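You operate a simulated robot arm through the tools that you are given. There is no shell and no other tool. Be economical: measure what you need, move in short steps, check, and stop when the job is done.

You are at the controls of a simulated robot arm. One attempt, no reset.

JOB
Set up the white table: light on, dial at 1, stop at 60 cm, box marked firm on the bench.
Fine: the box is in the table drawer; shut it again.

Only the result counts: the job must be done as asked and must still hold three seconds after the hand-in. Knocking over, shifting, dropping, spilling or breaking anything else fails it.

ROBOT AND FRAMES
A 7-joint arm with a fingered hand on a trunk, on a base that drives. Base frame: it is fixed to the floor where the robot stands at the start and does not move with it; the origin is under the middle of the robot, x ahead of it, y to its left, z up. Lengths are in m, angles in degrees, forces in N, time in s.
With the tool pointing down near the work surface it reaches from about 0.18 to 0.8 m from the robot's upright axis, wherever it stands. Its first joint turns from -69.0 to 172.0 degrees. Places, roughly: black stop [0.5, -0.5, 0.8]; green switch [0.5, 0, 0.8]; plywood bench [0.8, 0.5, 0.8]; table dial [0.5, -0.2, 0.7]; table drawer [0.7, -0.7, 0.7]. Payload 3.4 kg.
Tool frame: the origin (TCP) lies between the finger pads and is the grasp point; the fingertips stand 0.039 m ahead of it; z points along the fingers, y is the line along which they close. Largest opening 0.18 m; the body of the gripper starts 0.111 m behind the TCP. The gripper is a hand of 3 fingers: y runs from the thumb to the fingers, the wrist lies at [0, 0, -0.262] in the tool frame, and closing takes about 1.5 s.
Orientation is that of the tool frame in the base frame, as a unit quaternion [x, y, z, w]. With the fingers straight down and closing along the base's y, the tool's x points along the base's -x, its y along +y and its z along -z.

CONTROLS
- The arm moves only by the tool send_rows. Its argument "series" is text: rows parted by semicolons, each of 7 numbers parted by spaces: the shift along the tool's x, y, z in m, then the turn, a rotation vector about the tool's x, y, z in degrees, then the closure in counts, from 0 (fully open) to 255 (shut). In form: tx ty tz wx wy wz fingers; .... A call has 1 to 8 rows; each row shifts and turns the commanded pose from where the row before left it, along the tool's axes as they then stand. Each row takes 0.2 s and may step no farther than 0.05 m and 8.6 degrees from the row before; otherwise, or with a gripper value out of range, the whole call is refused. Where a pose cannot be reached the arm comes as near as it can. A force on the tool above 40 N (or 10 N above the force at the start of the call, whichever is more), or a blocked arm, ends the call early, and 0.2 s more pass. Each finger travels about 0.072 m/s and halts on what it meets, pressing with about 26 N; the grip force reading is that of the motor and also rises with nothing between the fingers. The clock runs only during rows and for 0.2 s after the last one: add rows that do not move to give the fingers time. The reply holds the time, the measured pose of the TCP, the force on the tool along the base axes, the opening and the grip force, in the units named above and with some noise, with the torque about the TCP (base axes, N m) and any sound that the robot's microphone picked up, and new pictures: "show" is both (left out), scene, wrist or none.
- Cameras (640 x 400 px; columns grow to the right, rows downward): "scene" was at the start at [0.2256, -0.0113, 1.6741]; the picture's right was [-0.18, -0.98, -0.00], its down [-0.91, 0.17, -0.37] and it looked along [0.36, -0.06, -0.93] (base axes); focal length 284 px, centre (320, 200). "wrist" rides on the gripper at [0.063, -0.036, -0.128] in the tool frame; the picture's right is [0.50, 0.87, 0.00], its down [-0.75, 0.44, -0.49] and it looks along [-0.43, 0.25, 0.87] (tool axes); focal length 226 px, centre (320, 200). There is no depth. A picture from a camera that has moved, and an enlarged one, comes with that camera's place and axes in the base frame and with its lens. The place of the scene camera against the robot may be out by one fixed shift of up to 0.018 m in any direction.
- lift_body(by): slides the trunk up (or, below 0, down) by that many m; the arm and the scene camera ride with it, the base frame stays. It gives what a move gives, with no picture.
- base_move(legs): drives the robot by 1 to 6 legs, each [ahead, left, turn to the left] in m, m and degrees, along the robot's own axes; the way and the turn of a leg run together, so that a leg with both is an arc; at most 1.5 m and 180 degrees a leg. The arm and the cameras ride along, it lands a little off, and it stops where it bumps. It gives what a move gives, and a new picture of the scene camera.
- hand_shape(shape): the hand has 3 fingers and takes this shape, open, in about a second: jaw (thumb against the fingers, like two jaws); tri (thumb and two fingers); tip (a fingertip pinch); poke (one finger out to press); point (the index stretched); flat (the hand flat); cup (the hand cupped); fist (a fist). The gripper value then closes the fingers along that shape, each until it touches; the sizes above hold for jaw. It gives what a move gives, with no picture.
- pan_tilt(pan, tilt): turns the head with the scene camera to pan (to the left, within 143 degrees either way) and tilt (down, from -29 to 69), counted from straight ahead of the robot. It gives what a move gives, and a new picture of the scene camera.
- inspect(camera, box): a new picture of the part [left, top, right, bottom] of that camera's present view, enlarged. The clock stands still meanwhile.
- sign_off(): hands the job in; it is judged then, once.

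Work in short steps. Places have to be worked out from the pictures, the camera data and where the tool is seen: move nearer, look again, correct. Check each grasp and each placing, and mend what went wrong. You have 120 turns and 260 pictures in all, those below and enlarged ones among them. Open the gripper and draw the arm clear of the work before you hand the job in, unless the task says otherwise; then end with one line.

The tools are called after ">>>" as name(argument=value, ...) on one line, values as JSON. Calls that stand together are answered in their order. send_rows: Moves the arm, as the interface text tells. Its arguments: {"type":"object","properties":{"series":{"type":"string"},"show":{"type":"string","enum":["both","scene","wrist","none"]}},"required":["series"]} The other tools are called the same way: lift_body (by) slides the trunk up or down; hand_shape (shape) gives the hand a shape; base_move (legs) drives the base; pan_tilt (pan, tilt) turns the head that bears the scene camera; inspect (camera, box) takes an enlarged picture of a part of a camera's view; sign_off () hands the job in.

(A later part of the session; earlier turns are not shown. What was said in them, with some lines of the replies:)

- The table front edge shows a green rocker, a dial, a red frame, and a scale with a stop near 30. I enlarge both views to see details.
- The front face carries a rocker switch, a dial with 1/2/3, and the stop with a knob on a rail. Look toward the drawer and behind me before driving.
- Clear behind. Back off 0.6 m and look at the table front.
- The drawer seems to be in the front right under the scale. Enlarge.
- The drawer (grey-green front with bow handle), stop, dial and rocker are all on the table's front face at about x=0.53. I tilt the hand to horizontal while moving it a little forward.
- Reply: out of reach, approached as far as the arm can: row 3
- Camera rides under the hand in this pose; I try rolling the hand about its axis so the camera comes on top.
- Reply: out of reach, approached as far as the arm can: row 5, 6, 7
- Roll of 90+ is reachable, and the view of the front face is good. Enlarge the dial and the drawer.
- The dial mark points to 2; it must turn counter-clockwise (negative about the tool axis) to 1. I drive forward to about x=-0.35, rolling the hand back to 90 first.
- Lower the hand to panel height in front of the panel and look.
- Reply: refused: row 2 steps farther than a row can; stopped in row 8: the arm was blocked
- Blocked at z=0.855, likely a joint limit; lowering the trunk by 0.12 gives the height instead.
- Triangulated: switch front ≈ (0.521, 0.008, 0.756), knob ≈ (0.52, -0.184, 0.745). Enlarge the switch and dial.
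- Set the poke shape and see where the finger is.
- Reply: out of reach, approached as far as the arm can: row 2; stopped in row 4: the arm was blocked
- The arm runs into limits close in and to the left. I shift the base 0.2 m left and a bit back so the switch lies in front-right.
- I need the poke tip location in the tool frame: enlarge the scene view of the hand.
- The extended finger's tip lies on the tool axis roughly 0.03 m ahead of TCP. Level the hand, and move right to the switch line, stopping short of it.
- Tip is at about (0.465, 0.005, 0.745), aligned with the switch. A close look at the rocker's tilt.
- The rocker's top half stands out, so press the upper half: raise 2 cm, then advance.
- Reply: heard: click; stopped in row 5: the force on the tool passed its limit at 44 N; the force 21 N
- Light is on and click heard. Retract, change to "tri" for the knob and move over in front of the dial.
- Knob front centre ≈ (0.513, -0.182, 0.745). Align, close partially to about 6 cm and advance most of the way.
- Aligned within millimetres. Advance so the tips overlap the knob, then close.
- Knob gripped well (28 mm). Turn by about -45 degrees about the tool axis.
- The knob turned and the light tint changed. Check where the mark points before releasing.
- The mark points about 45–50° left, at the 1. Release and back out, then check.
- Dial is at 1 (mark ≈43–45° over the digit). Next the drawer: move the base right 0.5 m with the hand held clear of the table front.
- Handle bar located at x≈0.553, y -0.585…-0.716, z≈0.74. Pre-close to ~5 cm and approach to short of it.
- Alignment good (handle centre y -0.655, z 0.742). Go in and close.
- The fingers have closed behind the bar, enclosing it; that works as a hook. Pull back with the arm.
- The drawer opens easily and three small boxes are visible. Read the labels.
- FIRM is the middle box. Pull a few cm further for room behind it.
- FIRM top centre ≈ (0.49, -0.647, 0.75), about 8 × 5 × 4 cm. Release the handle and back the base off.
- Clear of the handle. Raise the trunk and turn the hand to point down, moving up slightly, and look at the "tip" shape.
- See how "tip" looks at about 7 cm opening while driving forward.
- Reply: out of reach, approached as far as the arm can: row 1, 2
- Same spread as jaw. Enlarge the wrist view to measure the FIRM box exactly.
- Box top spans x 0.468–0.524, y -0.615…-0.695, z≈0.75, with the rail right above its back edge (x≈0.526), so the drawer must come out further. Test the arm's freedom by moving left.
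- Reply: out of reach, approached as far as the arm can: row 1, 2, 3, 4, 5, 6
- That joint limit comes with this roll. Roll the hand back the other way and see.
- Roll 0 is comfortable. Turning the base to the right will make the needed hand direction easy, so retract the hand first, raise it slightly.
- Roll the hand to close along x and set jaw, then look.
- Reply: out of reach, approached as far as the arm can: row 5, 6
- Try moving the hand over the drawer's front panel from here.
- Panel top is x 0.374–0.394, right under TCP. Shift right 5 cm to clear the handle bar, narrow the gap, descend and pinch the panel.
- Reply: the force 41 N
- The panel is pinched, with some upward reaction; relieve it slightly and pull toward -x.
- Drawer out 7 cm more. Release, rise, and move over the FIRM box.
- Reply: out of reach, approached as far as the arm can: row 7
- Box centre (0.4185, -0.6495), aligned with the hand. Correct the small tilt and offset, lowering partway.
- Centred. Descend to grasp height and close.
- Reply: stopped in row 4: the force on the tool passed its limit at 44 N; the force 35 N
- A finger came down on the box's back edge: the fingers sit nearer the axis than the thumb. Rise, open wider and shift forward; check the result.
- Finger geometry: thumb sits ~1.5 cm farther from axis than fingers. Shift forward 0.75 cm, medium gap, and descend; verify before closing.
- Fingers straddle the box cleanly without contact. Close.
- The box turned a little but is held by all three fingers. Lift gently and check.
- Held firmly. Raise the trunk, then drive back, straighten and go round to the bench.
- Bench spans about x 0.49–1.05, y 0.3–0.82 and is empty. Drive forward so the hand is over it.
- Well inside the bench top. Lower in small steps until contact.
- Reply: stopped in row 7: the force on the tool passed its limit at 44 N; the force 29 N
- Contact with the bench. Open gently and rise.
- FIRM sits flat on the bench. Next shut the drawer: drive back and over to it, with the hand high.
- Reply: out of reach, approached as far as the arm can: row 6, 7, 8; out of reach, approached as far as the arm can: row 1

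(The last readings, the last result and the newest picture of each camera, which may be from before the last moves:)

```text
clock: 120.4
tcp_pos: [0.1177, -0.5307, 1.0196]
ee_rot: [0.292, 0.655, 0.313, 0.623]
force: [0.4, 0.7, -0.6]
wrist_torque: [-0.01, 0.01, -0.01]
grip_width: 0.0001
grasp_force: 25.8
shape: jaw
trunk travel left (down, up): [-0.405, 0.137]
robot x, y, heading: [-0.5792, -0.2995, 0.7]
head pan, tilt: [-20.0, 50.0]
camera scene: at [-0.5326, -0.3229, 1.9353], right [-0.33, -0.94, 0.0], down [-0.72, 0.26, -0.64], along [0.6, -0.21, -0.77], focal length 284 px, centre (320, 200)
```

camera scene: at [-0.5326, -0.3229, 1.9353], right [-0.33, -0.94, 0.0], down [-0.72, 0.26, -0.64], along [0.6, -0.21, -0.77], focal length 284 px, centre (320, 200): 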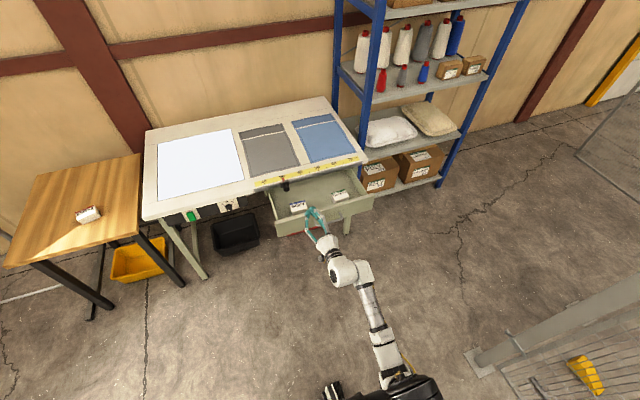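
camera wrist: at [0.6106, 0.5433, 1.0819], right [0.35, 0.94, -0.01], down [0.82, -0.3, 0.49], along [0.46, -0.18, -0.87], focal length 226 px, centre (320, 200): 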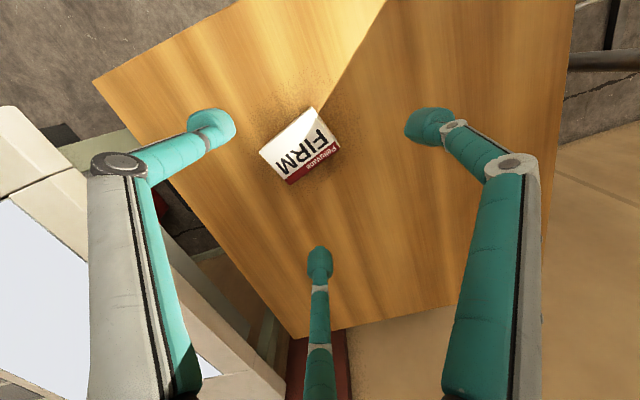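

The hand points forward. Lower the trunk 0.3 m and shift right 0.12 m so the tips face the drawer front below the bar.

>>> lift_body(by=-0.305)

>>> base_move(legs=[[0, -0.12, 0]])

>>> inspect(camera="scene", box=[200, 100, 440, 250])

>>> send_rows(series="0 0 0 0 0 0 255", show="wrist")

```text
clock: 123.4
tcp_pos: [0.1172, -0.5298, 0.7169]
ee_rot: [0.293, 0.655, 0.312, 0.623]
force: [0.6, -0.9, 0.4]
wrist_torque: [0.02, 0.0, -0.01]
grip_width: 0.0
grasp_force: 25.5
shape: jaw
trunk travel left (down, up): [-0.1, 0.442]
robot x, y, heading: [-0.577, -0.2994, 0.6]
head pan, tilt: [-20.0, 50.0]
```

```text
clock: 124.7
tcp_pos: [0.1185, -0.641, 0.7161]
ee_rot: [0.29, 0.656, 0.31, 0.624]
force: [0.8, -0.1, 0.2]
wrist_torque: [-0.05, -0.02, 0.01]
grip_width: 0.0001
grasp_force: 26.3
shape: jaw
trunk travel left (down, up): [-0.1, 0.442]
robot x, y, heading: [-0.5798, -0.4192, 0.3]
head pan, tilt: [-20.0, 50.0]
camera scene: at [-0.2171, -0.4123, 1.5997], right [-0.33, -0.94, 0.01], down [-0.72, 0.25, -0.64], along [0.6, -0.22, -0.77], focal length 284 px, centre (320, 200)
```

scene: 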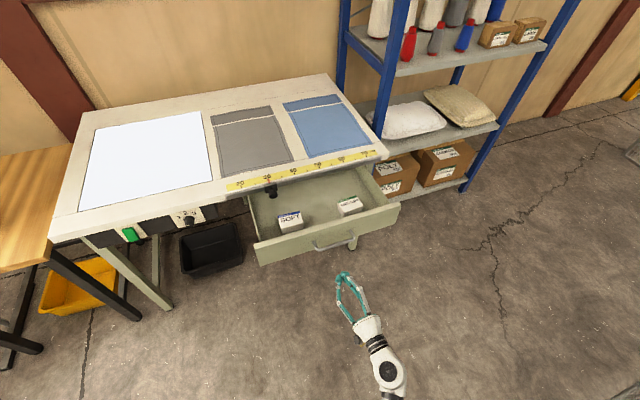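

```text
2.67 times, centred on (320, 175) of scene
camera zoom: at [-0.2171, -0.4123, 1.5997], right [-0.33, -0.94, 0.01], down [-0.72, 0.25, -0.64], along [0.6, -0.22, -0.77], focal length 758 px, centre (320, 267)
```

zoom: 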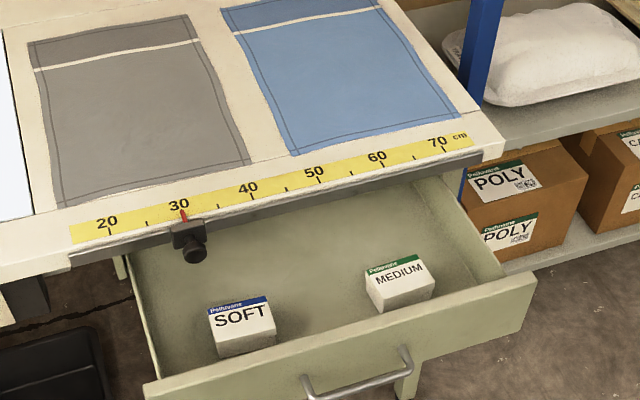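

```text
clock: 125.1
tcp_pos: [0.1168, -0.6474, 0.7161]
ee_rot: [0.292, 0.654, 0.314, 0.623]
force: [0.2, 0.2, -0.2]
wrist_torque: [0.04, 0.0, -0.05]
grip_width: 0.0
grasp_force: 26.3
shape: jaw
trunk travel left (down, up): [-0.1, 0.442]
robot x, y, heading: [-0.5803, -0.4111, 0.5]
head pan, tilt: [-20.0, 50.0]
camera wrist: at [-0.0148, -0.6277, 0.6524], right [-0.03, 0.93, 0.36], down [-0.46, -0.33, 0.83], along [0.89, -0.14, 0.44], focal length 226 px, centre (320, 200)
```

wrist: 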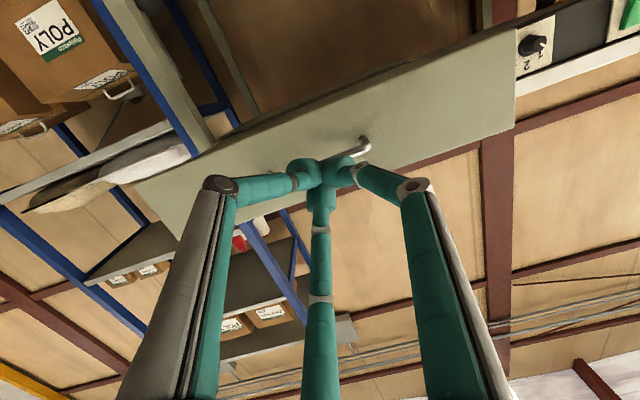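

Panel bottom is z≈0.68, bar at 0.74; lower the tips 7 mm, drive forward 0.14 m and then push with the arm.

>>> send_rows(series=".0044 -.0054 0 0 0 0 255; 0 0 0 0 0 0 255", show="none")

>>> base_move(legs=[[0.13, 0, 0]])

>>> send_rows(series="0 0 .02 0 0 0 255; 0 0 .03 0 0 0 255; 0 0 .03 0 0 0 255; 0 0 .03 0 0 0 255; 0 0 .03 0 0 0 255; 0 0 .03 0 0 0 255; 0 0 0 0 0 0 255")

```text
clock: 125.7
tcp_pos: [0.117, -0.6622, 0.7057]
ee_rot: [0.297, 0.652, 0.317, 0.621]
force: [0.4, -0.3, 0.2]
wrist_torque: [-0.01, 0.01, 0.05]
grip_width: 0.0
grasp_force: 26.2
shape: jaw
trunk travel left (down, up): [-0.1, 0.442]
robot x, y, heading: [-0.5767, -0.4168, 0.5]
head pan, tilt: [-20.0, 50.0]
```

```text
clock: 127.0
tcp_pos: [0.248, -0.6509, 0.708]
ee_rot: [0.294, 0.654, 0.315, 0.622]
force: [0.2, -0.3, -0.5]
wrist_torque: [-0.05, -0.01, 0.02]
grip_width: 0.0
grasp_force: 25.6
shape: jaw
trunk travel left (down, up): [-0.1, 0.442]
robot x, y, heading: [-0.4459, -0.4169, 0.5]
head pan, tilt: [-20.0, 50.0]
camera scene: at [-0.0853, -0.4358, 1.5992], right [-0.33, -0.94, 0.0], down [-0.72, 0.26, -0.64], along [0.6, -0.21, -0.77], focal length 284 px, centre (320, 200)
```

scene: 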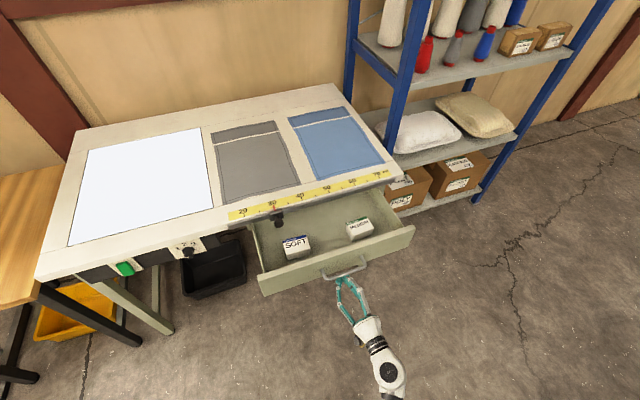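

```text
clock: 128.6
tcp_pos: [0.4157, -0.6428, 0.7064]
ee_rot: [0.293, 0.653, 0.315, 0.623]
force: [0.7, 0.0, -0.1]
wrist_torque: [-0.01, 0.02, 0.0]
grip_width: 0.0
grasp_force: 26.1
shape: jaw
trunk travel left (down, up): [-0.1, 0.442]
robot x, y, heading: [-0.4452, -0.4193, 0.4]
head pan, tilt: [-20.0, 50.0]
camera scene: at [-0.084, -0.4356, 1.599], right [-0.33, -0.94, 0.0], down [-0.73, 0.26, -0.64], along [0.6, -0.21, -0.77], focal length 284 px, centre (320, 200)
camera wrist: at [0.2844, -0.6241, 0.6422], right [-0.03, 0.93, 0.36], down [-0.46, -0.33, 0.82], along [0.89, -0.14, 0.44], focal length 226 px, centre (320, 200)
```

scene: 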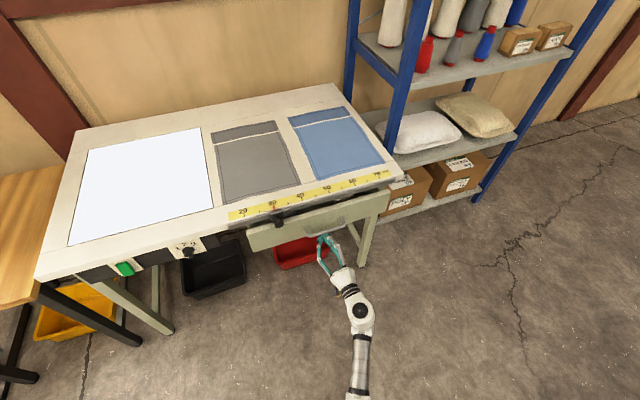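
wrist: 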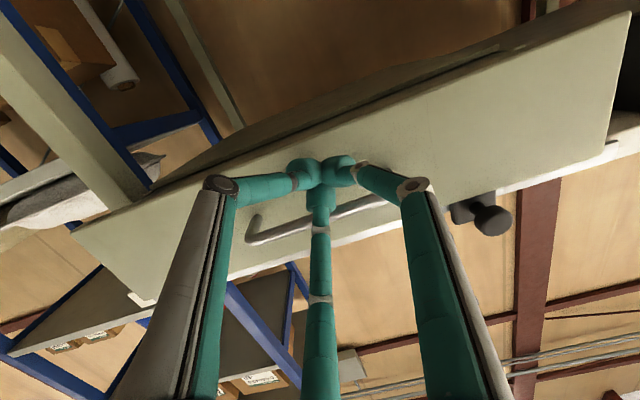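

Drawer is closing smoothly. Push the rest in small steps.

>>> send_rows(series="0 0 .03 0 0 0 255; 0 0 .03 0 0 0 255; 0 0 .025 0 0 0 255; 0 0 .015 0 0 0 255; 0 0 .01 0 0 0 255; 0 0 .01 0 0 0 255; 0 0 .01 0 0 0 255; 0 0 0 0 0 0 255")

>>> inspect(camera="scene", box=[220, 160, 420, 285])

```text
clock: 130.1
tcp_pos: [0.5383, -0.6367, 0.6966]
ee_rot: [0.294, 0.653, 0.315, 0.622]
force: [-6.9, 0.2, -8.6]
wrist_torque: [0.15, -0.26, -0.07]
grip_width: 0.0
grasp_force: 25.9
shape: jaw
trunk travel left (down, up): [-0.1, 0.442]
robot x, y, heading: [-0.4467, -0.4162, 0.4]
head pan, tilt: [-20.0, 50.0]
stopped in row 7: the force on the tool passed its limit at 50 N (the readings are from after the stop); the commanded pose is now the measured one
camera scene: at [-0.0809, -0.438, 1.5978], right [-0.33, -0.94, 0.0], down [-0.73, 0.26, -0.64], along [0.6, -0.21, -0.77], focal length 284 px, centre (320, 200)
camera wrist: at [0.407, -0.6174, 0.6339], right [-0.03, 0.93, 0.36], down [-0.46, -0.33, 0.83], along [0.89, -0.14, 0.44], focal length 226 px, centre (320, 200)
```

scene: 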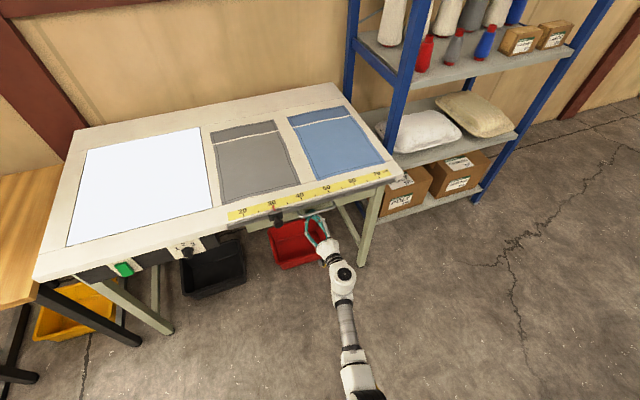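
wrist: 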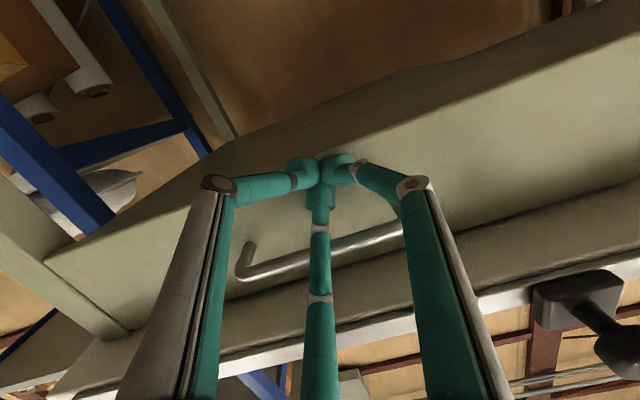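

```text
3.20 times, centred on (320, 222) of scene
camera zoom: at [-0.0809, -0.438, 1.5978], right [-0.33, -0.94, 0.0], down [-0.73, 0.26, -0.64], along [0.6, -0.21, -0.77], focal length 910 px, centre (320, 128)
```

zoom: 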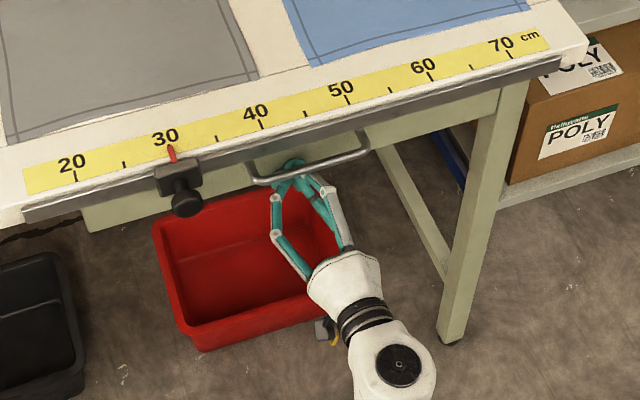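

Drawer is shut against its stop. Retract, and move the base left a little to face the stop; open the hand in tri shape.

>>> send_rows(series="0 0 -.03 0 0 0 255; 0 0 -.05 0 0 0 255; 0 0 -.05 0 0 0 255; 0 0 -.05 0 0 0 255; 0 0 -.02 0 0 0 255; 0 0 0 0 0 0 255", show="none")

>>> hand_shape(shape="tri")

>>> base_move(legs=[[0.02, 0.1, 0]])

>>> send_rows(series="-.02 .025 0 0 0 0 120; -.02 .025 0 0 0 0 120; -.02 .025 0 0 0 0 120; 0 0 0 0 0 0 120")

>>> inspect(camera="scene", box=[200, 160, 360, 260])

```text
clock: 131.5
tcp_pos: [0.3372, -0.6465, 0.7064]
ee_rot: [0.293, 0.653, 0.315, 0.624]
force: [-0.9, 0.3, 0.0]
wrist_torque: [0.0, 0.03, 0.01]
grip_width: 0.0
grasp_force: 26.1
shape: jaw
trunk travel left (down, up): [-0.1, 0.442]
robot x, y, heading: [-0.449, -0.417, 0.4]
head pan, tilt: [-20.0, 50.0]
```

```text
clock: 132.4
tcp_pos: [0.338, -0.6468, 0.7083]
ee_rot: [0.294, 0.653, 0.315, 0.623]
force: [0.4, -1.1, 0.7]
wrist_torque: [-0.03, 0.02, 0.02]
grip_width: 0.1799
grasp_force: 0.0
shape: tri
trunk travel left (down, up): [-0.1, 0.442]
robot x, y, heading: [-0.4463, -0.4195, 0.3]
head pan, tilt: [-20.0, 50.0]
```

```text
clock: 133.6
tcp_pos: [0.3569, -0.5625, 0.702]
ee_rot: [0.298, 0.65, 0.319, 0.622]
force: [-0.4, -1.1, 0.6]
wrist_torque: [-0.03, 0.0, 0.08]
grip_width: 0.1798
grasp_force: 0.0
shape: tri
trunk travel left (down, up): [-0.1, 0.442]
robot x, y, heading: [-0.4288, -0.3145, 0.2]
head pan, tilt: [-20.0, 50.0]
camera scene: at [-0.0649, -0.3754, 1.5975], right [-0.33, -0.94, -0.02], down [-0.73, 0.27, -0.63], along [0.6, -0.2, -0.77], focal length 284 px, centre (320, 200)
```

scene: 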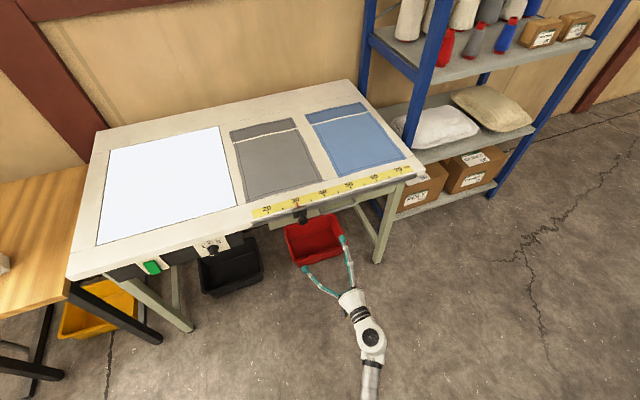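

```text
clock: 134.6
tcp_pos: [0.3545, -0.5267, 0.811]
ee_rot: [0.286, 0.655, 0.307, 0.628]
force: [-0.2, 0.0, 0.1]
wrist_torque: [0.0, 0.03, -0.04]
grip_width: 0.0957
grasp_force: 0.1
shape: tri
trunk travel left (down, up): [-0.1, 0.442]
robot x, y, heading: [-0.4284, -0.3136, 0.6]
head pan, tilt: [-20.0, 50.0]
camera scene: at [-0.0662, -0.3123, 1.5994], right [-0.33, -0.94, 0.01], down [-0.72, 0.25, -0.64], along [0.6, -0.22, -0.77], focal length 284 px, centre (320, 200)
camera wrist: at [0.2245, -0.509, 0.7467], right [-0.03, 0.94, 0.34], down [-0.46, -0.31, 0.83], along [0.89, -0.13, 0.45], focal length 226 px, centre (320, 200)
```

scene: 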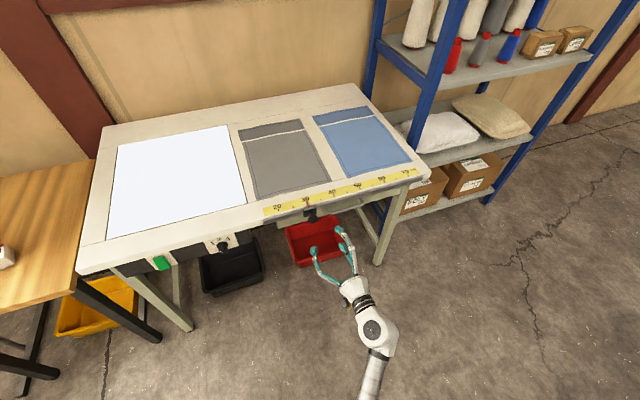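
wrist: 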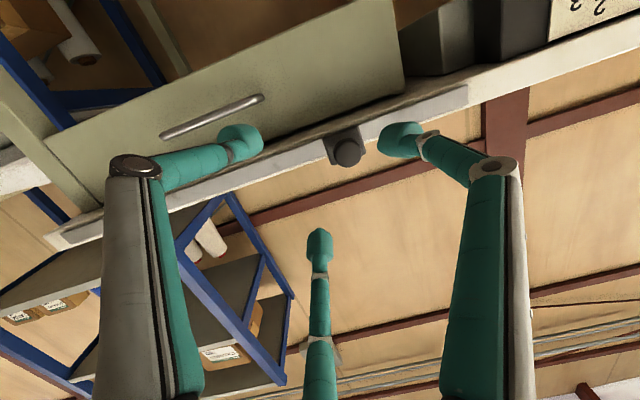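

```text
4.00 times, centred on (280, 210) of scene
camera zoom: at [-0.0662, -0.3123, 1.5994], right [-0.33, -0.94, 0.01], down [-0.72, 0.25, -0.64], along [0.6, -0.22, -0.77], focal length 1137 px, centre (480, 160)
```

zoom: 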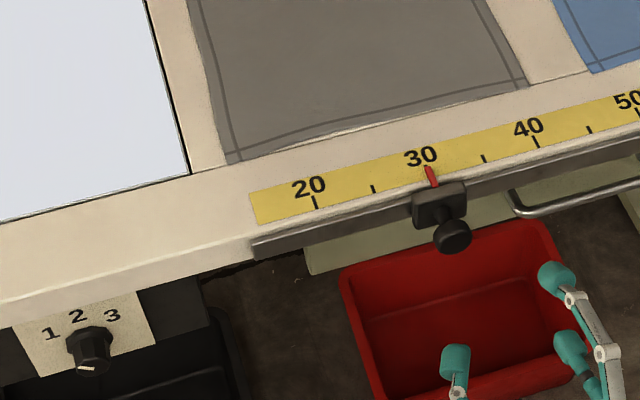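

Knob end triangulated at (0.476, -0.493, 0.828). Align and advance partway.

>>> send_rows(series=".0105 .0339 0 0 0 0 150; 0 0 .03 0 0 0 150; 0 0 .02 0 0 0 150; 0 0 0 0 0 0 150")

>>> inspect(camera="wrist", box=[240, 80, 440, 240])

>>> inspect(camera="scene", box=[240, 160, 400, 260])

```text
clock: 135.6
tcp_pos: [0.4045, -0.5197, 0.8241]
ee_rot: [0.292, 0.652, 0.312, 0.627]
force: [0.2, -0.2, 0.0]
wrist_torque: [0.02, -0.01, 0.03]
grip_width: 0.0744
grasp_force: 0.1
shape: tri
trunk travel left (down, up): [-0.1, 0.442]
robot x, y, heading: [-0.4261, -0.325, 0.3]
head pan, tilt: [-20.0, 50.0]
camera scene: at [-0.0652, -0.3476, 1.5988], right [-0.34, -0.94, 0.0], down [-0.72, 0.26, -0.64], along [0.6, -0.21, -0.77], focal length 284 px, centre (320, 200)
camera wrist: at [0.2748, -0.5002, 0.7601], right [-0.03, 0.94, 0.35], down [-0.46, -0.33, 0.82], along [0.89, -0.14, 0.44], focal length 226 px, centre (320, 200)
```

scene: 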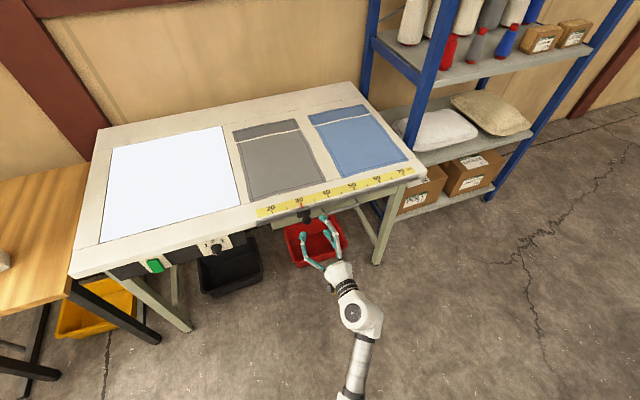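
wrist: 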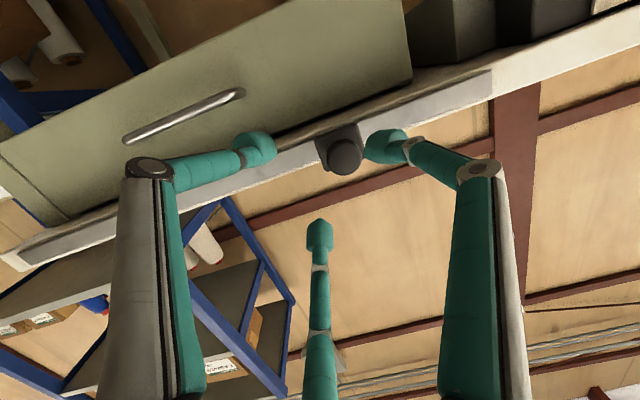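

```text
2.50 times, centred on (340, 160) of wrist
camera zoom: at [0.2748, -0.5002, 0.7601], right [-0.03, 0.94, 0.35], down [-0.46, -0.33, 0.82], along [0.89, -0.14, 0.44], focal length 565 px, centre (270, 300)
```

zoom: 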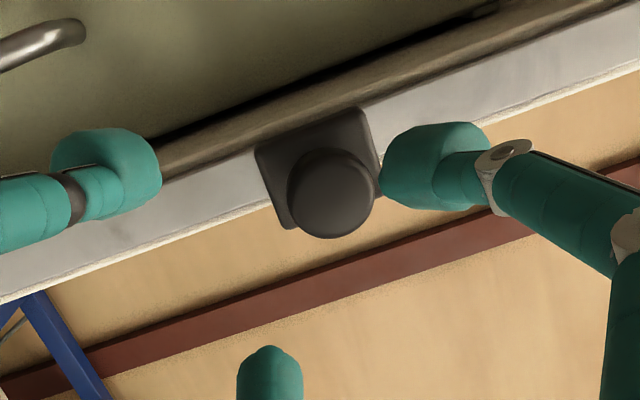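

```text
4.00 times, centred on (320, 210) of scene
camera zoom: at [-0.0652, -0.3476, 1.5988], right [-0.34, -0.94, 0.0], down [-0.72, 0.26, -0.64], along [0.6, -0.21, -0.77], focal length 1137 px, centre (320, 160)
```

zoom: 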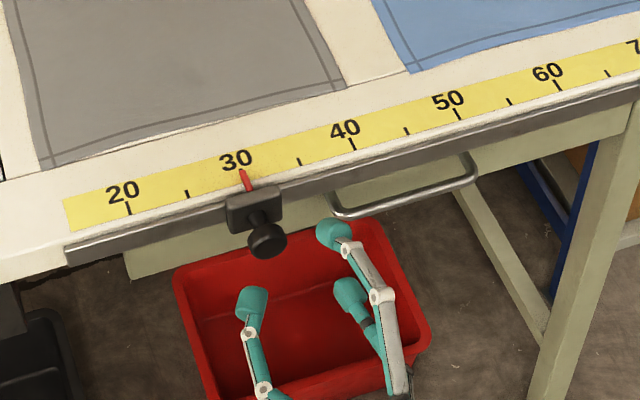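

Knob confirmed at (0.476, -0.495, 0.829); the hand still sits 2.5 cm to the right. Correct.

>>> send_rows(series=".0145 .0215 0 0 0 0 150; 0 0 0 0 0 0 150; 0 0 0 0 0 0 150", show="wrist")

```text
clock: 136.4
tcp_pos: [0.4054, -0.4934, 0.833]
ee_rot: [0.292, 0.652, 0.313, 0.626]
force: [-1.0, -0.7, -1.1]
wrist_torque: [0.0, -0.07, 0.03]
grip_width: 0.0746
grasp_force: 0.1
shape: tri
trunk travel left (down, up): [-0.1, 0.442]
robot x, y, heading: [-0.4291, -0.3227, 0.3]
head pan, tilt: [-20.0, 50.0]
camera wrist: at [0.2738, -0.475, 0.7678], right [-0.03, 0.93, 0.35], down [-0.46, -0.33, 0.82], along [0.89, -0.14, 0.44], focal length 226 px, centre (320, 200)
```

wrist: 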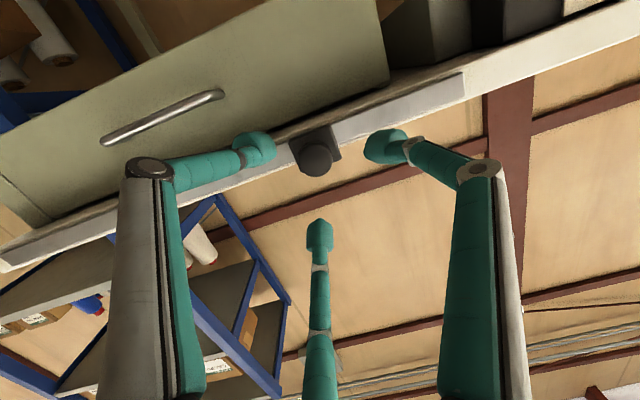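

Aligned as for the dial. Advance 4 cm and close on the knob.

>>> send_rows(series="0 0 .025 0 0 0 150; 0 0 .017 0 0 0 150; 0 0 0 0 0 0 200; 0 0 0 0 0 0 255; 0 0 0 0 0 0 255; 0 0 0 0 0 0 255")

>>> inspect(camera="scene", box=[240, 160, 400, 260])

```text
clock: 137.8
tcp_pos: [0.4464, -0.4851, 0.8318]
ee_rot: [0.29, 0.654, 0.312, 0.625]
force: [-1.5, 2.4, -2.0]
wrist_torque: [-0.05, 0.12, 0.04]
grip_width: 0.0249
grasp_force: 26.3
shape: tri
trunk travel left (down, up): [-0.1, 0.442]
robot x, y, heading: [-0.4284, -0.3206, 0.5]
head pan, tilt: [-20.0, 50.0]
camera scene: at [-0.0646, -0.3387, 1.5987], right [-0.33, -0.94, 0.0], down [-0.73, 0.26, -0.64], along [0.6, -0.21, -0.77], focal length 284 px, centre (320, 200)
camera wrist: at [0.3155, -0.4659, 0.7671], right [-0.03, 0.94, 0.35], down [-0.46, -0.32, 0.83], along [0.89, -0.13, 0.44], focal length 226 px, centre (320, 200)
```

scene: 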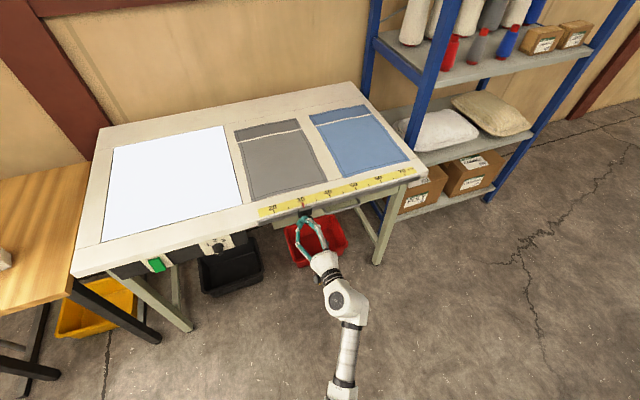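
wrist: 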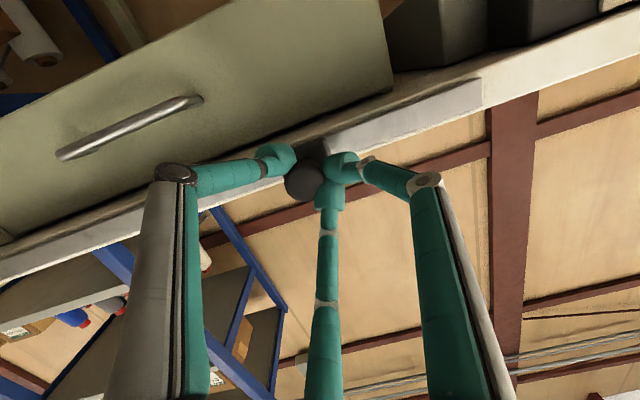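

```text
4.00 times, centred on (320, 210) of scene
camera zoom: at [-0.0646, -0.3387, 1.5987], right [-0.33, -0.94, 0.0], down [-0.73, 0.26, -0.64], along [0.6, -0.21, -0.77], focal length 1137 px, centre (320, 160)
```

zoom: 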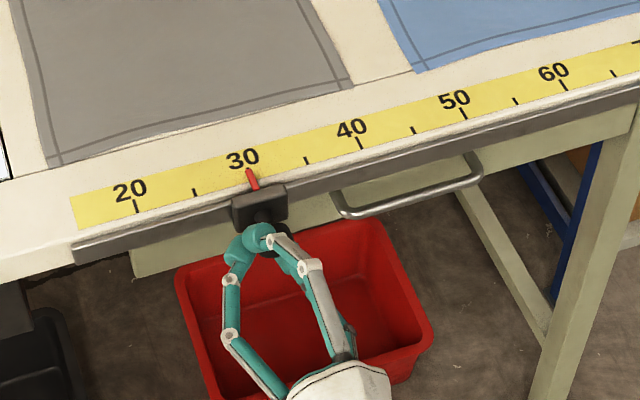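

The knob stem/head is held. Test by sliding 3 cm to the right.

>>> send_rows(series="-.0115 -.0096 -.0007 0 0 0 255; -.0115 -.0096 -.0007 0 0 0 255; 0 0 0 0 0 0 255", show="none")

>>> inspect(camera="scene", box=[240, 160, 400, 260])

```text
clock: 138.6
tcp_pos: [0.4476, -0.5166, 0.8311]
ee_rot: [0.29, 0.653, 0.312, 0.626]
force: [1.9, 1.5, -2.5]
wrist_torque: [-0.07, 0.12, 0.01]
grip_width: 0.0247
grasp_force: 25.9
shape: tri
trunk travel left (down, up): [-0.1, 0.442]
robot x, y, heading: [-0.429, -0.3234, 0.6]
head pan, tilt: [-20.0, 50.0]
```

```text
4.00 times, centred on (320, 210) of scene
camera zoom: at [-0.0635, -0.3396, 1.5985], right [-0.33, -0.94, 0.0], down [-0.73, 0.26, -0.64], along [0.6, -0.21, -0.77], focal length 1137 px, centre (320, 160)
```

zoom: 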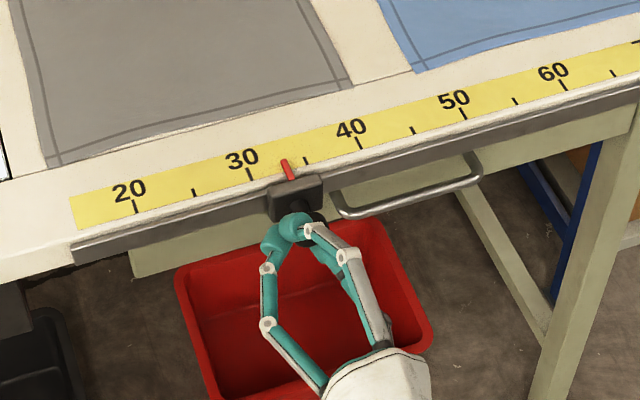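

It slides freely (now ≈33). Continue 24 cm.

>>> send_rows(series="-.0231 -.0191 -.0014 0 0 0 255; -.0231 -.0191 -.0014 0 0 0 255; -.0231 -.0191 -.0014 0 0 0 255; -.0231 -.0191 -.0014 0 0 0 255; -.0231 -.0191 -.0014 0 0 0 255; -.0231 -.0191 -.0014 0 0 0 255; -.0231 -.0191 -.0014 0 0 0 255; -.0231 -.0191 -.0014 0 0 0 255", show="none")

>>> inspect(camera="scene", box=[280, 130, 440, 230])

```text
clock: 140.4
tcp_pos: [0.4471, -0.7574, 0.8303]
ee_rot: [0.291, 0.653, 0.311, 0.626]
force: [18.2, 1.7, -2.3]
wrist_torque: [-0.02, -0.09, 0.15]
grip_width: 0.0227
grasp_force: 26.1
shape: tri
trunk travel left (down, up): [-0.1, 0.442]
robot x, y, heading: [-0.4261, -0.3205, 0.2]
head pan, tilt: [-20.0, 50.0]
```

```text
4.00 times, centred on (360, 180) of scene
camera zoom: at [-0.0604, -0.3446, 1.5977], right [-0.33, -0.94, 0.0], down [-0.73, 0.26, -0.64], along [0.6, -0.21, -0.77], focal length 1137 px, centre (160, 280)
```

zoom: 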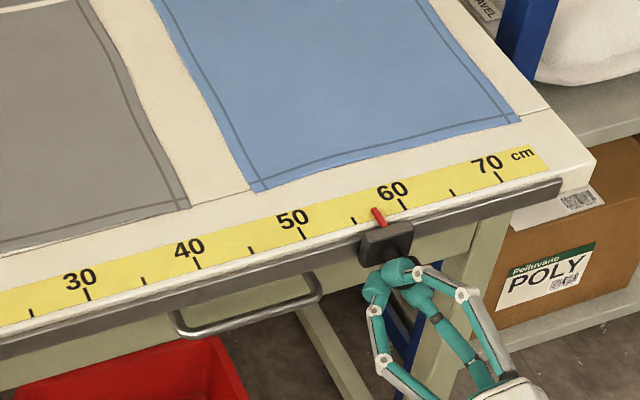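

Pointer ≈57.6. Ease +x slightly (rail angle) and move 2.4 cm more.

>>> send_rows(series="-.0092 -.0076 .003 0 0 0 255; -.0092 -.0076 .001 0 0 0 255; 0 0 0 0 0 0 255; 0 0 0 0 0 0 255", show="wrist")

>>> inspect(camera="scene", box=[344, 150, 408, 190])

```text
clock: 141.4
tcp_pos: [0.4515, -0.782, 0.8307]
ee_rot: [0.291, 0.652, 0.311, 0.627]
force: [-14.7, -0.8, -9.3]
wrist_torque: [0.1, 0.51, -0.13]
grip_width: 0.0236
grasp_force: 26.2
shape: tri
trunk travel left (down, up): [-0.1, 0.442]
robot x, y, heading: [-0.4295, -0.321, 0.5]
head pan, tilt: [-20.0, 50.0]
camera wrist: at [0.3193, -0.7619, 0.7664], right [-0.03, 0.94, 0.35], down [-0.46, -0.32, 0.83], along [0.89, -0.14, 0.44], focal length 226 px, centre (320, 200)
```

wrist: 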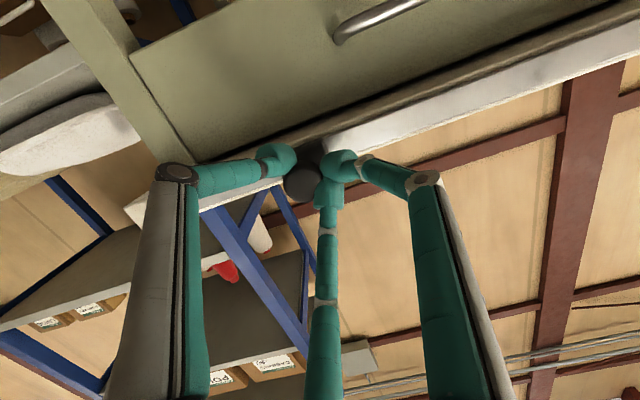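

```text
10.00 times, centred on (376, 170) of scene
camera zoom: at [-0.0644, -0.346, 1.5984], right [-0.34, -0.94, 0.0], down [-0.73, 0.26, -0.64], along [0.6, -0.21, -0.77], focal length 2844 px, centre (-240, 500)
```

zoom: 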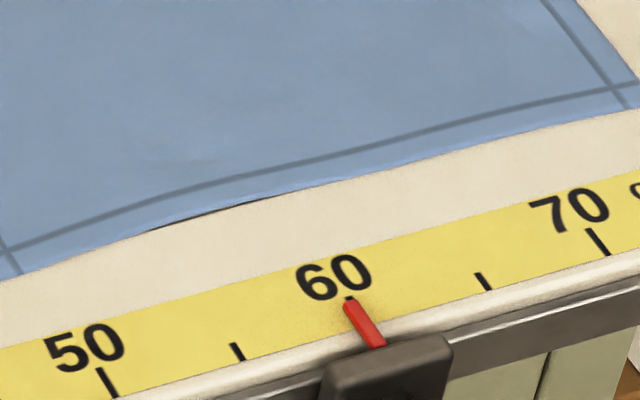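

Pointer covers the 60 tick. Release and back out carefully.

>>> send_rows(series="0 0 0 0 0 0 200; 0 0 0 0 0 0 130; 0 0 0 0 0 0 110; 0 0 0 0 0 0 110; 0 0 -.03 0 0 0 110; 0 0 -.05 0 0 0 110; 0 0 -.05 0 0 0 110; 0 0 0 0 0 0 110", show="none")

>>> inspect(camera="scene", box=[344, 150, 408, 190])

```text
clock: 143.2
tcp_pos: [0.3198, -0.7839, 0.8351]
ee_rot: [0.29, 0.653, 0.311, 0.627]
force: [0.3, -0.3, 0.1]
wrist_torque: [0.0, -0.04, 0.0]
grip_width: 0.1017
grasp_force: 0.1
shape: tri
trunk travel left (down, up): [-0.1, 0.442]
robot x, y, heading: [-0.4314, -0.3204, 0.5]
head pan, tilt: [-20.0, 50.0]
```

```text
10.00 times, centred on (376, 170) of scene
camera zoom: at [-0.0661, -0.3442, 1.599], right [-0.33, -0.94, 0.0], down [-0.72, 0.26, -0.64], along [0.6, -0.21, -0.77], focal length 2844 px, centre (-240, 500)
```

zoom: 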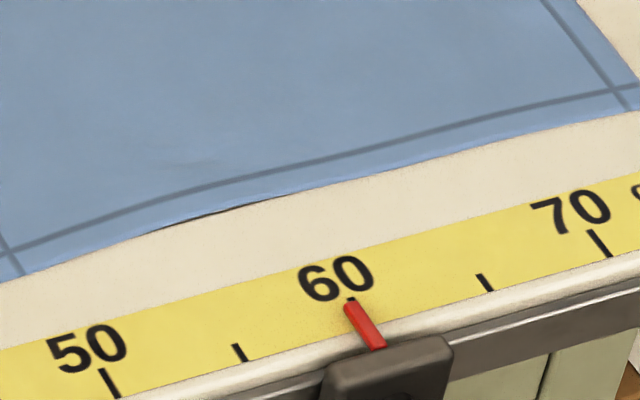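

Stop is at 60 and free. Back away and check everything overall.

>>> base_move(legs=[[-0.3, 0.3, 0]])

>>> pan_tilt(pan=0, tilt=35)

>>> inspect(camera="scene", box=[240, 120, 480, 270])

>>> inspect(camera="scene", box=[60, 120, 300, 270])

```text
clock: 145.8
tcp_pos: [0.0176, -0.4931, 0.8341]
ee_rot: [0.293, 0.652, 0.311, 0.626]
force: [-0.6, 0.1, 0.4]
wrist_torque: [-0.01, 0.02, 0.02]
grip_width: 0.102
grasp_force: 0.0
shape: tri
trunk travel left (down, up): [-0.1, 0.442]
robot x, y, heading: [-0.7273, -0.0226, 0.2]
head pan, tilt: [-20.0, 50.0]
camera scene: at [-0.3671, -0.0552, 1.5988], right [-0.34, -0.94, -0.01], down [-0.72, 0.27, -0.64], along [0.6, -0.21, -0.77], focal length 284 px, centre (320, 200)
```

scene: 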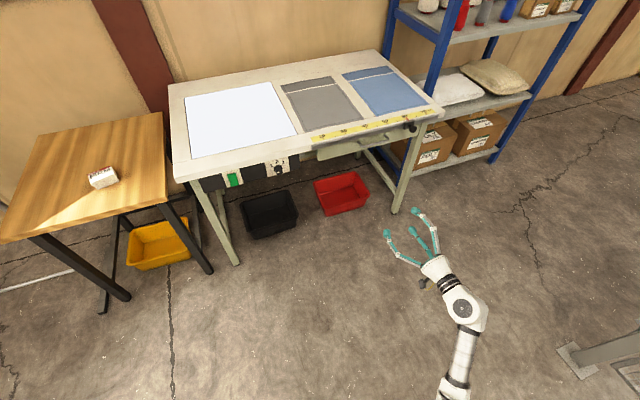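

```text
clock: 146.6
tcp_pos: [0.0153, -0.4862, 0.839]
ee_rot: [0.289, 0.652, 0.309, 0.629]
force: [-0.1, 0.8, -0.8]
wrist_torque: [-0.01, 0.02, -0.01]
grip_width: 0.102
grasp_force: 0.0
shape: tri
trunk travel left (down, up): [-0.1, 0.442]
robot x, y, heading: [-0.7265, -0.0228, 0.2]
head pan, tilt: [0.0, 35.0]
camera scene: at [-0.3515, -0.0232, 1.6208], right [0.0, -1.0, -0.01], down [-0.58, 0.0, -0.82], along [0.82, 0.01, -0.58], focal length 284 px, centre (320, 200)
```

scene: 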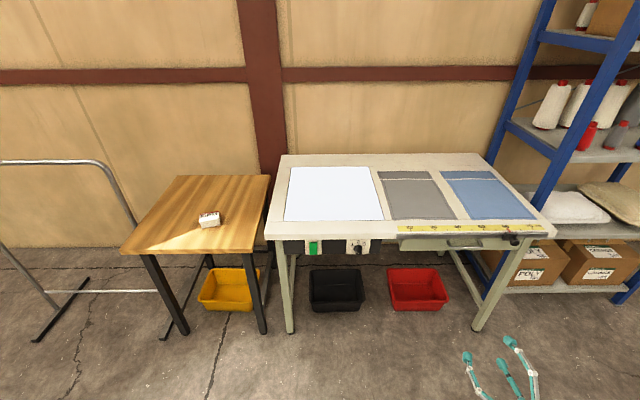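

```text
2.67 times, centred on (360, 195) of scene
camera zoom: at [-0.3515, -0.0232, 1.6208], right [0.0, -1.0, -0.01], down [-0.58, 0.0, -0.82], along [0.82, 0.01, -0.58], focal length 758 px, centre (213, 213)
```

zoom: 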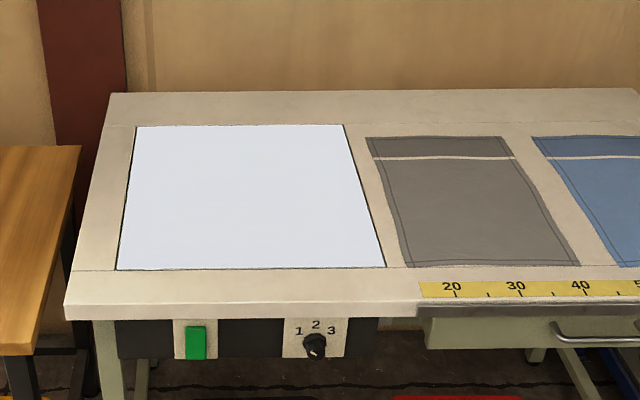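

```text
2.67 times, centred on (180, 195) of scene
camera zoom: at [-0.3515, -0.0232, 1.6208], right [0.0, -1.0, -0.01], down [-0.58, 0.0, -0.82], along [0.82, 0.01, -0.58], focal length 758 px, centre (693, 213)
```

zoom: 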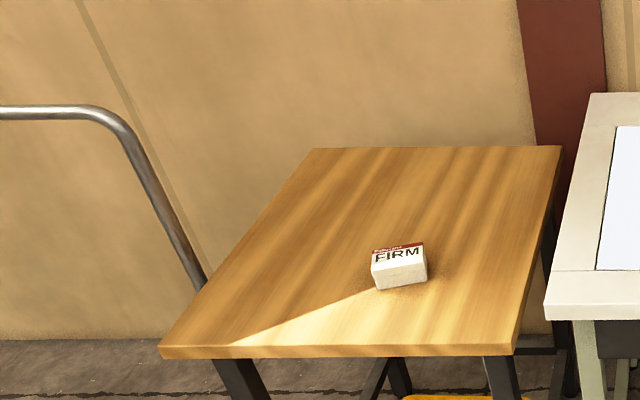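

All looks right; last zooms on the drawer/stop and dial.

>>> inspect(camera="scene", box=[390, 200, 566, 310])

>>> inspect(camera="scene", box=[300, 230, 380, 280])

```text
3.64 times, centred on (478, 255) of scene
camera zoom: at [-0.3515, -0.0232, 1.6208], right [0.0, -1.0, -0.01], down [-0.58, 0.0, -0.82], along [0.82, 0.01, -0.58], focal length 1034 px, centre (-254, 0)
```

zoom: 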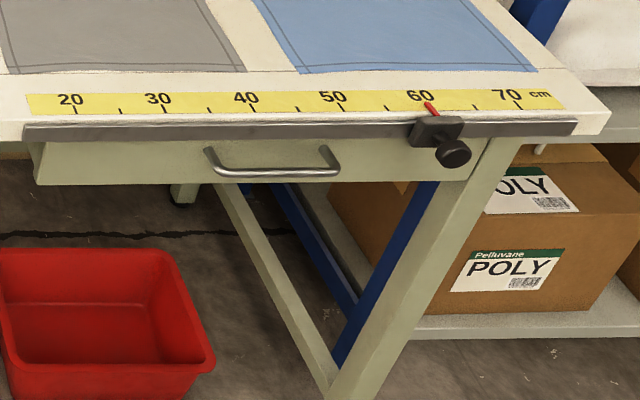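

```text
8.00 times, centred on (340, 255) of scene
camera zoom: at [-0.3515, -0.0232, 1.6208], right [0.0, -1.0, -0.01], down [-0.58, 0.0, -0.82], along [0.82, 0.01, -0.58], focal length 2275 px, centre (160, -240)
```

zoom: 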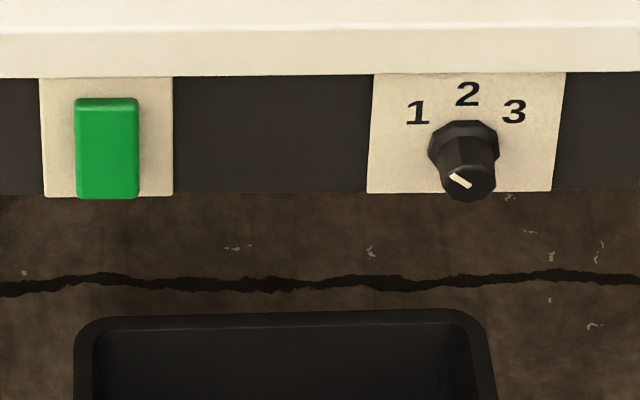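

Everything matches the request and the hand is clear and open; handing in.

>>> sign_off()

```text
The job is handed in.
```

The white table is set up: the light is on, the dial is at 1, the stop is at 60 cm, and the box marked firm is on the bench with the drawer shut again.
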